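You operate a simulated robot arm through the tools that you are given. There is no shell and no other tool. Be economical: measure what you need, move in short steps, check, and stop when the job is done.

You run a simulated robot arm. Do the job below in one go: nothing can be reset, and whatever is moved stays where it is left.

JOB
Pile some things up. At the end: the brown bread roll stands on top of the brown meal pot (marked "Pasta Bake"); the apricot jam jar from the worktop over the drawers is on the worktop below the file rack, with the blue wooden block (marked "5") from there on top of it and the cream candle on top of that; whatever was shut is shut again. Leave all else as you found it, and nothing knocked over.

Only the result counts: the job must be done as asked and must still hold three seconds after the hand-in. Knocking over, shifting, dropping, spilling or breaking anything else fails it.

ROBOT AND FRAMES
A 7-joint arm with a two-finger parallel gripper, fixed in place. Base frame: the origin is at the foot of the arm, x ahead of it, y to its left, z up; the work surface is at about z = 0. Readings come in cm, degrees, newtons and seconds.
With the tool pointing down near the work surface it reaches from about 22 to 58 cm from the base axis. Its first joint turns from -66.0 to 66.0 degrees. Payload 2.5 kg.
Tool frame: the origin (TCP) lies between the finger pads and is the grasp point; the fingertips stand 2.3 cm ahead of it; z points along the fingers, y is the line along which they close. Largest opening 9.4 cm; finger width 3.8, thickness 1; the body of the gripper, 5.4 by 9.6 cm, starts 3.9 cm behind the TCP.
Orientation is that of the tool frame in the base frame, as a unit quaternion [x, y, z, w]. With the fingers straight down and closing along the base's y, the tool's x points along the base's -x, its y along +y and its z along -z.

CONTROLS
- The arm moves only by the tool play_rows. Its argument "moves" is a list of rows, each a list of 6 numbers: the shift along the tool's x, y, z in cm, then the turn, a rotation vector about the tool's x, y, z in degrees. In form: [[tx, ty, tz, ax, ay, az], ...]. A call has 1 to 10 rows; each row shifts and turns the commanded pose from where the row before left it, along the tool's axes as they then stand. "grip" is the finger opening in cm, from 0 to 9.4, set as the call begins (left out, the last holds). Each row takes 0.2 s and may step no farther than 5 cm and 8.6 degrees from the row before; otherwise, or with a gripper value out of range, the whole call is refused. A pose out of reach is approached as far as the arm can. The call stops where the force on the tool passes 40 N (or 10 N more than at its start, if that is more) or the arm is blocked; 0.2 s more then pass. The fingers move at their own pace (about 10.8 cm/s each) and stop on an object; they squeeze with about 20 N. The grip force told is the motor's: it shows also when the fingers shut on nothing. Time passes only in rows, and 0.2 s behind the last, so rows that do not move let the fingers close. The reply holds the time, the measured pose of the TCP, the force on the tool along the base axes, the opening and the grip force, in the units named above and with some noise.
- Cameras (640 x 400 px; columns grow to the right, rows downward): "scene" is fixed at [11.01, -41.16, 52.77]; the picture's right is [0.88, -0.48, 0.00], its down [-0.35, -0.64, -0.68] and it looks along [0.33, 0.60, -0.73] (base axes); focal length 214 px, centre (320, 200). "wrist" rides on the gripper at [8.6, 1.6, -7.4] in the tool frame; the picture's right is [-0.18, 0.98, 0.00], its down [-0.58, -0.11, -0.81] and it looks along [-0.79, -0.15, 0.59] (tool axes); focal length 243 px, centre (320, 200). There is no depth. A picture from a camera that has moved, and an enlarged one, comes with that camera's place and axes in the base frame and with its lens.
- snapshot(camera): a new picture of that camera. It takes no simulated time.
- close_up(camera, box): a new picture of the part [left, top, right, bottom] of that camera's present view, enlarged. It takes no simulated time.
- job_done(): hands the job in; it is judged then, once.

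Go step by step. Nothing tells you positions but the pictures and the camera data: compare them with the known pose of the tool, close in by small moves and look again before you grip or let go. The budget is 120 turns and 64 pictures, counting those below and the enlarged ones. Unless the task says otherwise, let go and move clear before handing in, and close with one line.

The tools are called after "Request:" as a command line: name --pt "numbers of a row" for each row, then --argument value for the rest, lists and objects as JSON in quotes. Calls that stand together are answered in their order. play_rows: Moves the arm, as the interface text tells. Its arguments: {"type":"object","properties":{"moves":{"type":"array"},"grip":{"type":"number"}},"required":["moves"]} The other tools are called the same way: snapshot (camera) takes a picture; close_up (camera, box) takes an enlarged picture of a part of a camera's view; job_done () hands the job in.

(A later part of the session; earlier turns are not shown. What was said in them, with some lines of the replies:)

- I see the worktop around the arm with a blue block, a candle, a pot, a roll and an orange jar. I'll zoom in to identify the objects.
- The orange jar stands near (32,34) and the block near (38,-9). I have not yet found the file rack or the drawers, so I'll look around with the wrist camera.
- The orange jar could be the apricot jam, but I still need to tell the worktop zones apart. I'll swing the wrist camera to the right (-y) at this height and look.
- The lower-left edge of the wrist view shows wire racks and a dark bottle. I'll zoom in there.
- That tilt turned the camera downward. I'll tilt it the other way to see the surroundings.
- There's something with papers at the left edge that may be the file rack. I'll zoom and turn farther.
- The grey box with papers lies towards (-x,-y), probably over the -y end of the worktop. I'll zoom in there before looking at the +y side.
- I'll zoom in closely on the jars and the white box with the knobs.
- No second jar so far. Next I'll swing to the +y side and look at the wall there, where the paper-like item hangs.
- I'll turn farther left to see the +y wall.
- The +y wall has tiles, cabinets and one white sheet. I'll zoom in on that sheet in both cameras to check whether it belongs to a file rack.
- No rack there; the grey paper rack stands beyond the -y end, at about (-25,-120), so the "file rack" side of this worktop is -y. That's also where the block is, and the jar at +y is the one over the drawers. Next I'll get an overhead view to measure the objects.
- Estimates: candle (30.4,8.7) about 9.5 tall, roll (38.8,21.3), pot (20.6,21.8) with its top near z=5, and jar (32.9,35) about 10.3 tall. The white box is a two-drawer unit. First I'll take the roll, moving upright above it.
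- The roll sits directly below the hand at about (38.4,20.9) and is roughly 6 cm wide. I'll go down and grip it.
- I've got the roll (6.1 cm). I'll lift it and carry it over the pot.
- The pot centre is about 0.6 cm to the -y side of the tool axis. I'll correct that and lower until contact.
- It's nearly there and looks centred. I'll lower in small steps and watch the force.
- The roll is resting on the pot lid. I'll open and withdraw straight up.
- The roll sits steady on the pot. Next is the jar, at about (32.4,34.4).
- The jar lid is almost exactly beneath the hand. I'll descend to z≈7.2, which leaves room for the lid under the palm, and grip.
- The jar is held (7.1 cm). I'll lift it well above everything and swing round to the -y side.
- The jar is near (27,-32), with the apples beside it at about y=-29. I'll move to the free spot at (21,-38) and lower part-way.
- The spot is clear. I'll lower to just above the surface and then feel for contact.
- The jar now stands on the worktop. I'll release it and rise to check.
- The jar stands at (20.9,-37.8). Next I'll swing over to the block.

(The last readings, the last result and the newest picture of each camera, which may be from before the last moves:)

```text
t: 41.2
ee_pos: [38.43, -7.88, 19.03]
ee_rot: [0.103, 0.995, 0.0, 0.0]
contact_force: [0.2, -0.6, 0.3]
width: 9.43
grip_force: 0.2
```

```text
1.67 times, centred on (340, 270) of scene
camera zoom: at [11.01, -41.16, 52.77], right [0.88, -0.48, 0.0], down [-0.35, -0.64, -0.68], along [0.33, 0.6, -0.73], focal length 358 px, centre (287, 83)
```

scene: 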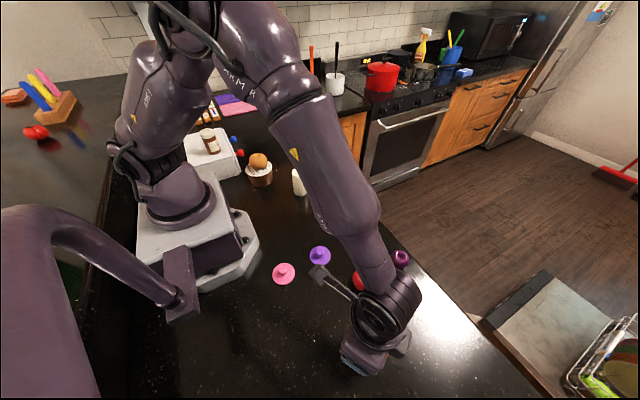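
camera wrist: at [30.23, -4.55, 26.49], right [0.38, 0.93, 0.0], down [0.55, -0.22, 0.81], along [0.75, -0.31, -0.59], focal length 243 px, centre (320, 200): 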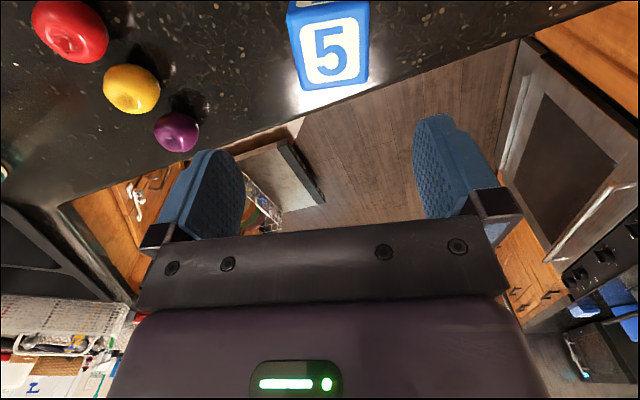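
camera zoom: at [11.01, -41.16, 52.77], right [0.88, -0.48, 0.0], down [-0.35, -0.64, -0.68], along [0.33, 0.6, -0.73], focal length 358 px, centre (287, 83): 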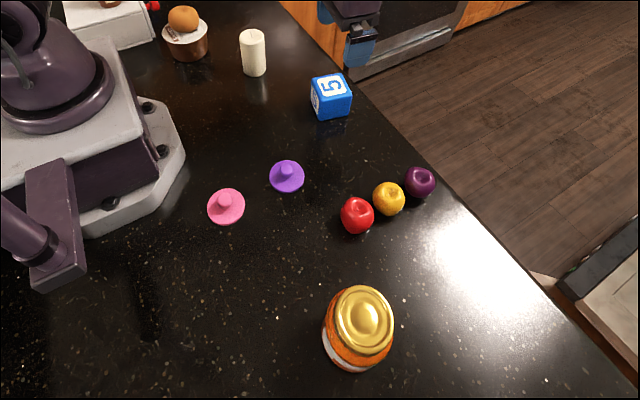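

The block is about a 5.6 cm cube centred at (38.5,-7.1), turned about -15.6°. I'll align to it, descend and grip.

Request:
play_rows --pt "0.05 0.78 0 0 0 3.8" --pt "0 0 4.5 0 0 0" --pt "0 0 4.5 0 0 0" --pt "0 0 4 0 0 0" --pt "0 0 2.6 0 0 0" --pt "0 0 0 0 0 0"

Request:
snapshot --camera "wrist"

```text
t: 42.6
ee_pos: [38.79, -7.31, 3.38]
ee_rot: [0.135, 0.991, 0.0, 0.0]
contact_force: [0.4, 0.3, -0.1]
width: 9.42
grip_force: 0.1
```

```text
20 pictures are left
camera wrist: at [30.82, -3.4, 10.9], right [0.44, 0.9, 0.0], down [0.53, -0.26, 0.81], along [0.72, -0.36, -0.59], focal length 243 px, centre (320, 200)
```

wrist: 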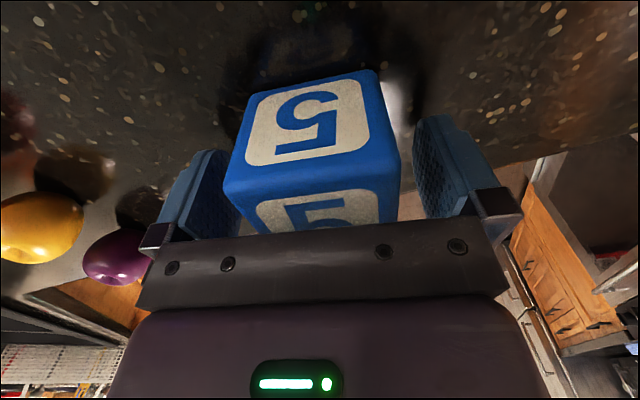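

The block is centred and aligned. I'll grip it.

Request:
play_rows --pt "0 0 0 0 0 0" --pt "0 0 0 0 0 0" --pt "0 0 0 0 0 0" --grip 3

Request:
play_rows --pt "0 0 -4 0 0 0" --pt "0 0 -5 0 0 0" --pt "0 0 -5 0 0 0" --pt "0 0 -4 0 0 0" --pt "0 0 0 0 0 0"

Request:
snapshot --camera "wrist"

```text
t: 43.4
ee_pos: [38.72, -7.28, 3.42]
ee_rot: [0.136, 0.991, 0.0, 0.0]
contact_force: [0.3, -0.9, 0.6]
width: 5.97
grip_force: 20.4
```

```text
t: 44.6
ee_pos: [38.8, -7.36, 21.22]
ee_rot: [0.135, 0.991, 0.0, -0.001]
contact_force: [-1.4, -0.8, -1.5]
width: 6.0
grip_force: 20.6
```

```text
19 pictures are left
camera wrist: at [30.76, -3.51, 28.85], right [0.44, 0.9, 0.0], down [0.53, -0.26, 0.81], along [0.72, -0.36, -0.59], focal length 243 px, centre (320, 200)
```

wrist: 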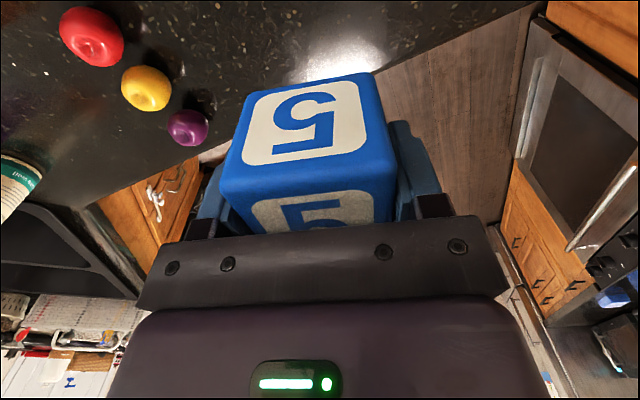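

The block is held (6.0 cm) and square in the grip. I'll carry it over the jar.

Request:
play_rows --pt "-0.2 -4.55 0 0 0 5.5" --pt "-0.2 -4.55 0 0 0 5.5" --pt "-0.2 -4.55 0 0 0 5.5" --pt "-0.2 -4.55 0 0 0 5.5" --pt "-0.2 -4.55 0 0 0 5.5" --pt "-0.2 -4.55 0 0 0 5.5" --pt "-0.2 -4.55 0 0 0 5.5" --pt "-0.2 -3.3 0 0 0 5.5" --pt "-1 0 0 0 0 0" --pt "0 0 0 0 0 0"

Request:
snapshot --camera "wrist"

Request:
close_up --camera "scene" --box '[290, 280, 450, 400]'

```text
t: 46.8
ee_pos: [21.24, -37.38, 21.51]
ee_rot: [0.497, 0.868, 0.0, 0.0]
contact_force: [0.1, -1.0, -1.2]
width: 6.0
grip_force: 19.8
```

```text
18 pictures are left
camera wrist: at [18.17, -29.2, 28.87], right [0.94, 0.34, 0.0], down [0.2, -0.56, 0.81], along [0.27, -0.76, -0.59], focal length 243 px, centre (320, 200)
```

wrist: 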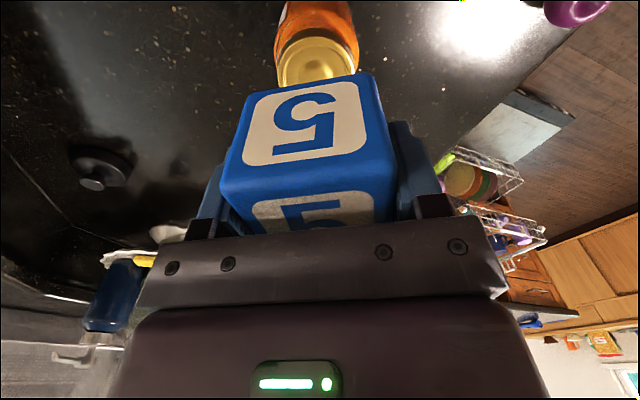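

```text
3.33 times, centred on (370, 340) of scene
camera zoom: at [11.01, -41.17, 52.77], right [0.88, -0.48, 0.0], down [-0.35, -0.64, -0.68], along [0.33, 0.6, -0.73], focal length 715 px, centre (153, -267)
```

zoom: 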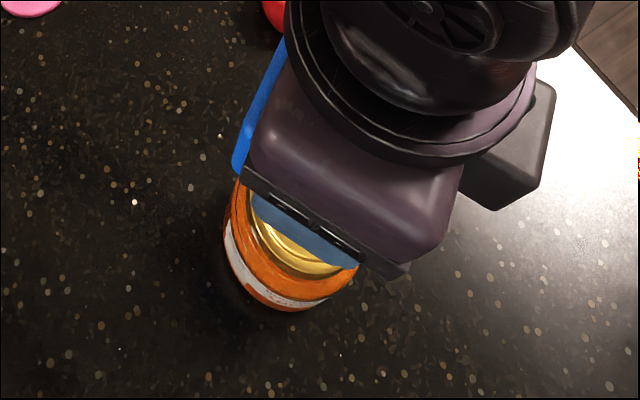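

I'll shift slightly to centre over the lid and lower to just above it.

Request:
play_rows --pt "-0.45 -0.3 3 0 0 0" --pt "0 0 3 0 0 0" --pt "0 0 1 0 0 0" --pt "0 0 0 0 0 0"

Request:
snapshot --camera "wrist"

```text
t: 47.8
ee_pos: [21.24, -37.9, 14.37]
ee_rot: [0.497, 0.868, -0.001, 0.001]
contact_force: [-0.6, 0.5, -0.3]
width: 5.96
grip_force: 20.3
```

```text
16 pictures are left
camera wrist: at [18.14, -29.66, 21.89], right [0.94, 0.34, 0.0], down [0.2, -0.56, 0.81], along [0.27, -0.76, -0.59], focal length 243 px, centre (320, 200)
```

wrist: 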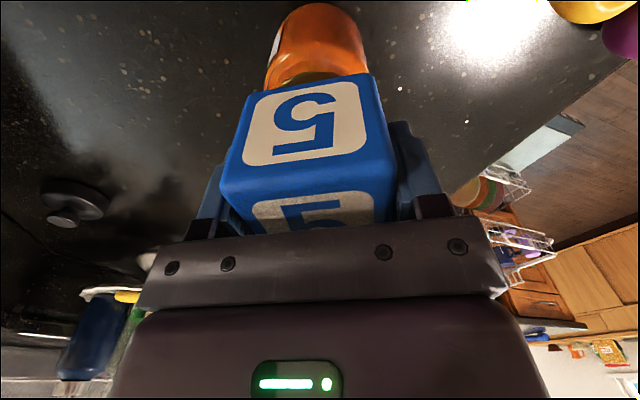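

It's well aligned with the jar. I'll lower slowly to contact.

Request:
play_rows --pt "0 0 0.3 0 0 0" --pt "0 0 0.2 0 0 0" --pt "0 0 0 0 0 0"

Request:
play_rows --pt "0 0 0.15 0 0 0" --pt "0 0 0 0 0 0"

```text
t: 48.6
ee_pos: [21.1, -38.05, 13.96]
ee_rot: [0.497, 0.868, 0.0, 0.001]
contact_force: [-0.2, -1.1, -0.2]
width: 5.96
grip_force: 19.7
```

```text
t: 49.2
ee_pos: [21.11, -38.12, 13.83]
ee_rot: [0.497, 0.868, -0.001, 0.0]
contact_force: [-1.8, 4.1, 16.7]
width: 5.98
grip_force: 20.0
```

Contact. I'll release and rise.

Request:
play_rows --pt "0 0 -0.08 0 0 0" --pt "0 0 0 0 0 0" --pt "0 0 0 0 0 0" --grip 9.4

Request:
play_rows --pt "0 0 -2 0 0 0" --pt "0 0 -4 0 0 0" --pt "0 0 -4 0 0 0" --pt "0 0 0 0 0 0"

Request:
snapshot --camera "wrist"

```text
t: 50.0
ee_pos: [21.22, -38.04, 13.92]
ee_rot: [0.497, 0.868, 0.0, 0.0]
contact_force: [0.0, -0.8, -0.8]
width: 9.42
grip_force: 0.1
```

```text
t: 51.0
ee_pos: [21.03, -38.05, 24.06]
ee_rot: [0.497, 0.868, -0.001, 0.0]
contact_force: [0.1, 0.8, 0.9]
width: 9.4
grip_force: 0.2
```

```text
15 pictures are left
camera wrist: at [17.98, -29.73, 31.5], right [0.94, 0.34, 0.0], down [0.2, -0.56, 0.81], along [0.27, -0.76, -0.59], focal length 243 px, centre (320, 200)
```

wrist: 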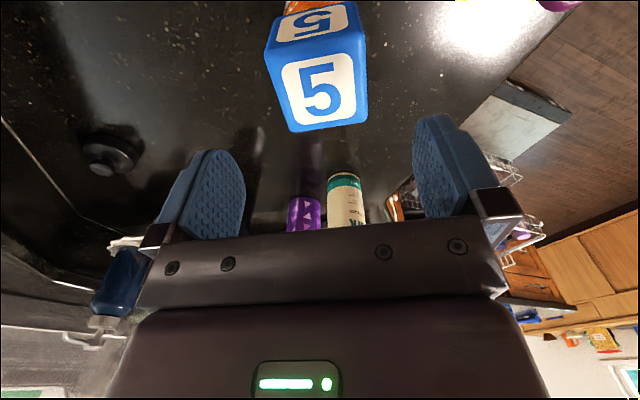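

The block is centred on the jar with its top near z=16.4. Next is the candle: swing to about (30.4,8.7).

Request:
play_rows --pt "1.15 4.1 0 0 0 -6.3" --pt "1.15 4.1 0 0 0 -6.3" --pt "1.15 4.1 0 0 0 -6.3" --pt "1.15 4.1 0 0 0 -6.3" --pt "1.15 4.1 0 0 0 -6.3" --pt "1.15 4.1 0 0 0 -6.3"

Request:
play_rows --pt "1.15 4.1 0 0 0 -6.3" --pt "1.15 4.1 0 0 0 -6.3" --pt "1.15 4.1 0 0 0 -6.3" --pt "1.15 4.1 0 0 0 -6.3" --pt "1.15 4.1 0 0 0 -6.3" --pt "1.15 4.1 0 0 0 -6.3" --pt "0 0 0 0 0 0"

Request:
snapshot --camera "wrist"

```text
t: 52.4
ee_pos: [33.04, -15.85, 23.84]
ee_rot: [0.188, 0.982, 0.0, 0.0]
contact_force: [0.2, 0.5, -0.2]
width: 9.39
grip_force: 0.1
```

```text
t: 54.0
ee_pos: [28.67, 8.88, 23.93]
ee_rot: [-0.14, 0.99, 0.001, 0.0]
contact_force: [-0.2, -1.1, 0.2]
width: 9.39
grip_force: 0.1
```

```text
14 pictures are left
camera wrist: at [19.82, 8.05, 31.38], right [-0.1, 1.0, 0.0], down [0.59, 0.06, 0.81], along [0.8, 0.08, -0.59], focal length 243 px, centre (320, 200)
```

wrist: 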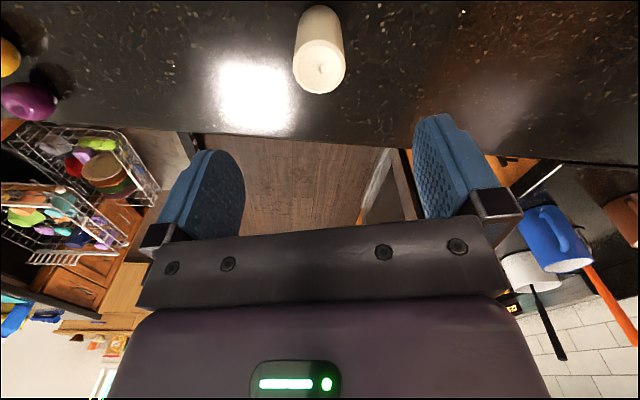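

The candle is about 1.4 cm outward of the hand. I'll adjust, lower to z≈13 and check.

Request:
play_rows --pt "-1.37 -0.27 4 0 0 0" --pt "0 0 4 0 0 0" --pt "0 0 2.9 0 0 0" --pt "0 0 0 0 0 0"

Request:
snapshot --camera "wrist"

```text
t: 55.0
ee_pos: [30.22, 9.01, 12.99]
ee_rot: [-0.138, 0.99, 0.0, 0.0]
contact_force: [-0.7, 0.5, -0.4]
width: 9.39
grip_force: 0.0
```

```text
13 pictures are left
camera wrist: at [21.28, 8.14, 20.47], right [-0.09, 1.0, 0.0], down [0.59, 0.06, 0.81], along [0.8, 0.08, -0.59], focal length 243 px, centre (320, 200)
```

wrist: 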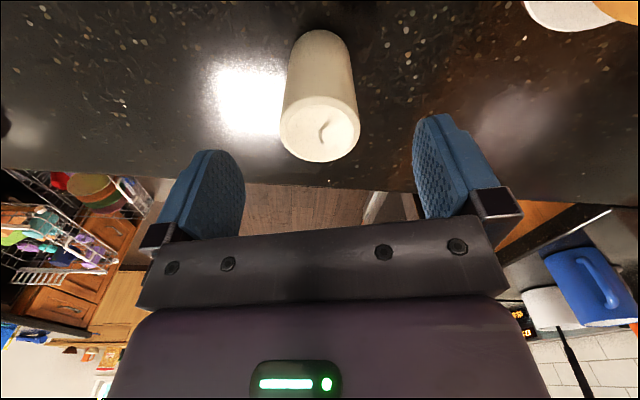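

It's centred. I'll descend to z≈6.4 and grip.

Request:
play_rows --pt "0.35 0 3 0 0 0" --pt "0 0 2.6 0 0 0" --pt "0 0 1.0 0 0 0" --pt "0 0 0 0 0 0"

Request:
play_rows --pt "0 0 0 0 0 0" --pt "0 0 0 0 0 0" --pt "0 0 0 0 0 0" --grip 3

Request:
snapshot --camera "wrist"

```text
t: 56.0
ee_pos: [29.67, 8.86, 6.36]
ee_rot: [-0.139, 0.99, 0.0, 0.0]
contact_force: [0.5, -0.9, 0.5]
width: 9.41
grip_force: 0.0
```

```text
t: 56.8
ee_pos: [29.87, 8.82, 6.46]
ee_rot: [-0.14, 0.99, 0.0, 0.0]
contact_force: [0.9, -0.2, 0.0]
width: 4.77
grip_force: 20.3
```

```text
12 pictures are left
camera wrist: at [20.93, 8.0, 13.91], right [-0.09, 1.0, 0.0], down [0.59, 0.06, 0.81], along [0.8, 0.08, -0.59], focal length 243 px, centre (320, 200)
```

wrist: 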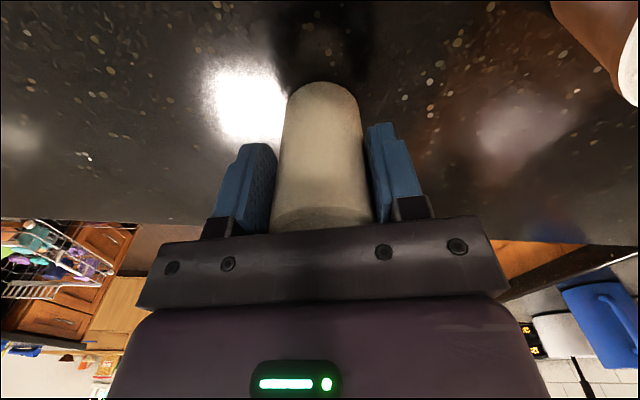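

The candle is held (4.8 cm). I'll lift it high and swing back towards the stack, stopping short to correct.

Request:
play_rows --pt "0 0 -3 0 0 0" --pt "0 0 -5 0 0 0" --pt "0 0 -5 0 0 0" --pt "0 0 -5 0 0 0" --pt "0 0 -1.2 0 0 0" --pt "-0.71 -4.1 0 0 0 6.3" --pt "-0.71 -4.1 0 0 0 6.3" --pt "-0.71 -4.1 0 0 0 6.3" --pt "-0.71 -4.1 0 0 0 6.3" --pt "-0.71 -4.1 0 0 0 6.3"

Request:
play_rows --pt "-0.71 -4.1 0 0 0 6.3" --pt "-0.71 -4.1 0 0 0 6.3" --pt "-0.71 -4.1 0 0 0 6.3" --pt "-0.71 -4.1 0 0 0 6.3" --pt "0 0 0 0 0 0"

```text
t: 59.0
ee_pos: [34.69, -11.07, 25.47]
ee_rot: [0.136, 0.991, -0.001, 0.0]
contact_force: [-0.2, -0.5, -1.5]
width: 4.72
grip_force: 19.6
```

```text
t: 60.2
ee_pos: [30.11, -26.94, 25.59]
ee_rot: [0.348, 0.938, 0.0, 0.0]
contact_force: [0.6, 0.3, -0.3]
width: 4.77
grip_force: 20.7
```

I'll translate over the stack at this height.

Request:
play_rows --pt "-0.05 -4.75 0 0 0 0" --pt "-0.05 -4.75 0 0 0 0" --pt "-0.05 -4.74 0 0 0 0" --pt "0 0 0 0 0 0" --pt "0 0 0 0 0 0"

Request:
snapshot --camera "wrist"

Request:
close_up --camera "scene" --box '[290, 280, 450, 400]'

```text
t: 61.4
ee_pos: [21.06, -37.8, 25.49]
ee_rot: [0.348, 0.938, 0.0, 0.0]
contact_force: [-0.1, 0.3, -1.7]
width: 4.76
grip_force: 19.9
```

```text
11 pictures are left
camera wrist: at [15.49, -30.91, 33.09], right [0.78, 0.63, 0.0], down [0.37, -0.46, 0.81], along [0.5, -0.63, -0.59], focal length 243 px, centre (320, 200)
```

wrist: 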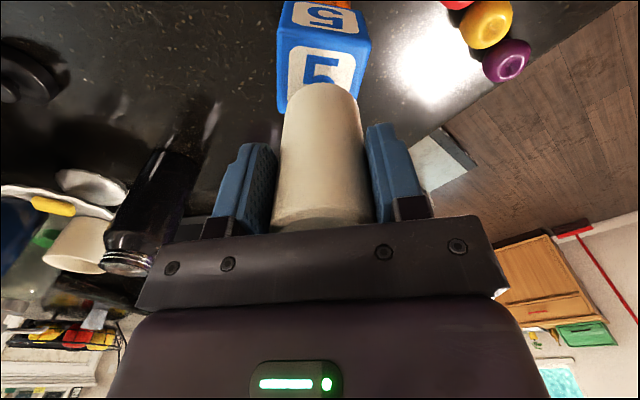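

```text
3.33 times, centred on (370, 340) of scene
camera zoom: at [11.01, -41.17, 52.77], right [0.88, -0.48, 0.0], down [-0.35, -0.64, -0.68], along [0.33, 0.6, -0.73], focal length 715 px, centre (153, -267)
```

zoom: 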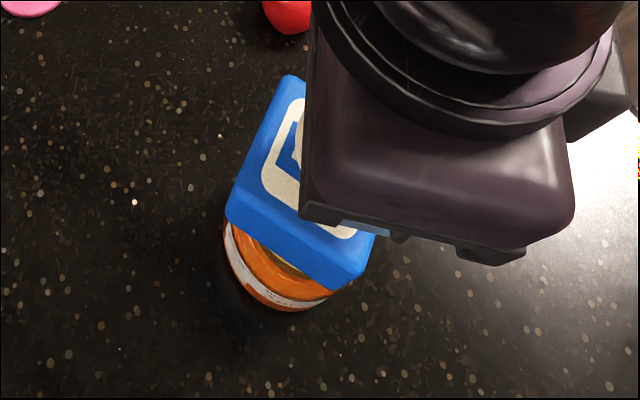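

The candle is over the block's centre. I'll lower to near contact.

Request:
play_rows --pt "0 0 1.2 0 0 0" --pt "0 0 0.9 0 0 0" --pt "0 0 0 0 0 0"

Request:
snapshot --camera "wrist"

```text
t: 62.2
ee_pos: [21.21, -37.97, 23.43]
ee_rot: [0.347, 0.938, 0.0, 0.0]
contact_force: [0.0, -0.4, -1.4]
width: 4.76
grip_force: 19.5
```

```text
9 pictures are left
camera wrist: at [15.62, -30.97, 31.02], right [0.78, 0.63, 0.0], down [0.37, -0.46, 0.81], along [0.5, -0.63, -0.59], focal length 243 px, centre (320, 200)
```

wrist: 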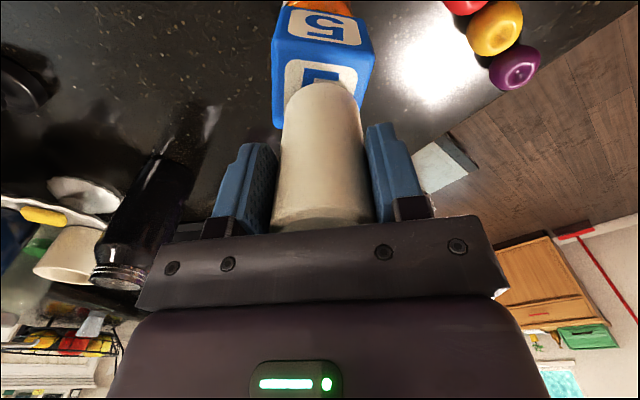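

The candle seems to sit about 0.8 cm too far outward on the block. I'll shift it inward, then lower to contact.

Request:
play_rows --pt "0.8 -0.1 0 0 0 0" --pt "0 0 0.3 0 0 0" --pt "0 0 0.15 0 0 0" --pt "0 0 0 0 0 0"

Request:
snapshot --camera "wrist"

```text
t: 63.2
ee_pos: [20.45, -37.53, 23.02]
ee_rot: [0.349, 0.937, 0.001, 0.0]
contact_force: [-1.0, 0.5, -1.8]
width: 4.78
grip_force: 19.9
```

```text
8 pictures are left
camera wrist: at [14.89, -30.63, 30.58], right [0.78, 0.63, 0.0], down [0.37, -0.46, 0.81], along [0.5, -0.63, -0.59], focal length 243 px, centre (320, 200)
```

wrist: 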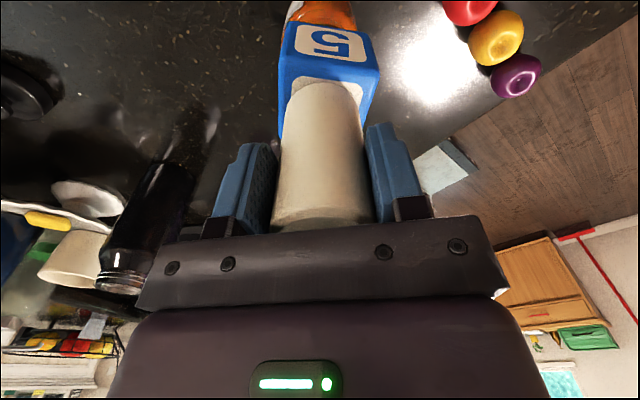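

It's well centred now. Final small lowering to contact.

Request:
play_rows --pt "0 0 0.15 0 0 0" --pt "0 0 0.1 0 0 0" --pt "0 0 0 0 0 0"

```text
t: 64.0
ee_pos: [20.5, -37.62, 22.88]
ee_rot: [0.348, 0.938, 0.0, 0.0]
contact_force: [-1.3, 4.1, 9.4]
width: 4.74
grip_force: 19.2
```

Contact at 9 N. I'll open and rise straight up.

Request:
play_rows --pt "0 0 0 0 0 0" --pt "0 0 0 0 0 0" --pt "0 0 0 0 0 0" --grip 9.4

Request:
play_rows --pt "0 0 -1.5 0 0 0" --pt "0 0 -2.5 0 0 0" --pt "0 0 -3 0 0 0" --pt "0 0 0 0 0 0"

Request:
snapshot --camera "wrist"

```text
t: 64.8
ee_pos: [20.43, -37.46, 22.86]
ee_rot: [0.348, 0.938, 0.001, 0.0]
contact_force: [-0.6, 0.2, -0.2]
width: 9.38
grip_force: 0.0
```

```text
t: 65.8
ee_pos: [20.55, -37.54, 29.93]
ee_rot: [0.348, 0.938, 0.001, 0.0]
contact_force: [0.3, -0.3, -1.5]
width: 9.41
grip_force: 0.1
```

```text
7 pictures are left
camera wrist: at [14.95, -30.68, 37.41], right [0.78, 0.63, 0.0], down [0.37, -0.46, 0.81], along [0.5, -0.63, -0.59], focal length 243 px, centre (320, 200)
```

wrist: 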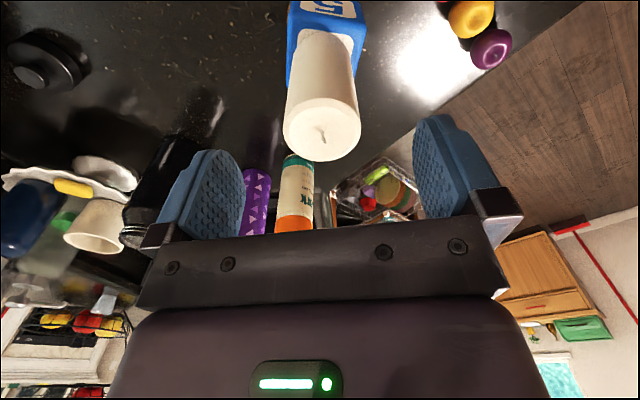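

The stack stands. I'll move clear sideways at this height and check everything.

Request:
play_rows --pt "0 0 -1 0 0 0" --pt "0.5 4 0 0 0 -6" --pt "0.5 4 0 0 0 -6" --pt "0.5 4 0 0 0 -6" --pt "0.5 4 0 0 0 -6" --pt "0.5 4 0 0 0 -6" --pt "0.5 4 0 0 0 -6" --pt "0.5 4 0 0 0 -6" --pt "0 0 0 0 0 0"

Request:
snapshot --camera "scene"

Request:
close_up --camera "scene" --box '[180, 110, 420, 400]'

```text
t: 67.8
ee_pos: [27.8, -10.75, 30.62]
ee_rot: [-0.012, 1.0, 0.0, 0.001]
contact_force: [-0.6, -0.2, 0.0]
width: 9.4
grip_force: 0.0
```

```text
6 pictures are left
```

scene: 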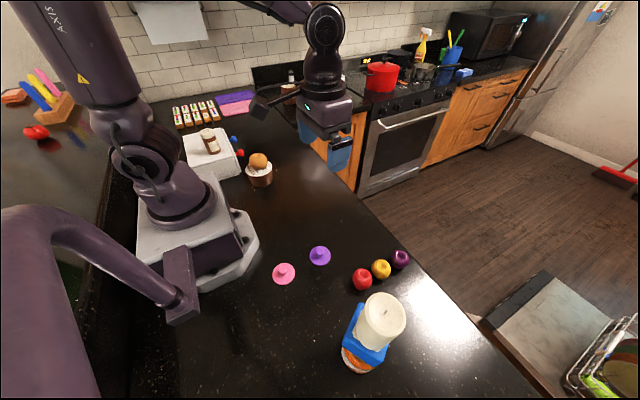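

```text
1.38 times, centred on (300, 255) of scene
camera zoom: at [11.01, -41.16, 52.77], right [0.88, -0.48, 0.0], down [-0.35, -0.64, -0.68], along [0.33, 0.6, -0.73], focal length 296 px, centre (348, 124)
```

zoom: 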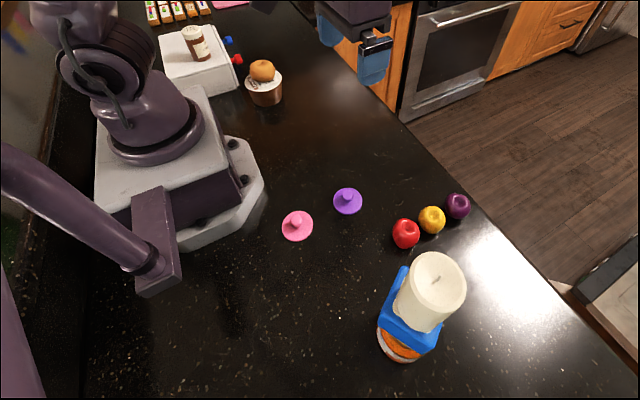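

The jar, block and candle stack stands upright, the roll is on the pot, the drawers are still shut, and nothing else has moved. The hand is clear, so I'm handing in.

Request:
job_done

```text
The job is handed in.
```

I handed the job in with the bread roll on the Pasta Bake pot and the jam jar, blue block and candle stacked at the -y end of the worktop. That end is my reading of "below the file rack": the only rack I saw stands beyond it, about 80 cm past the stack, and I found no clear boundary between the two worktops.
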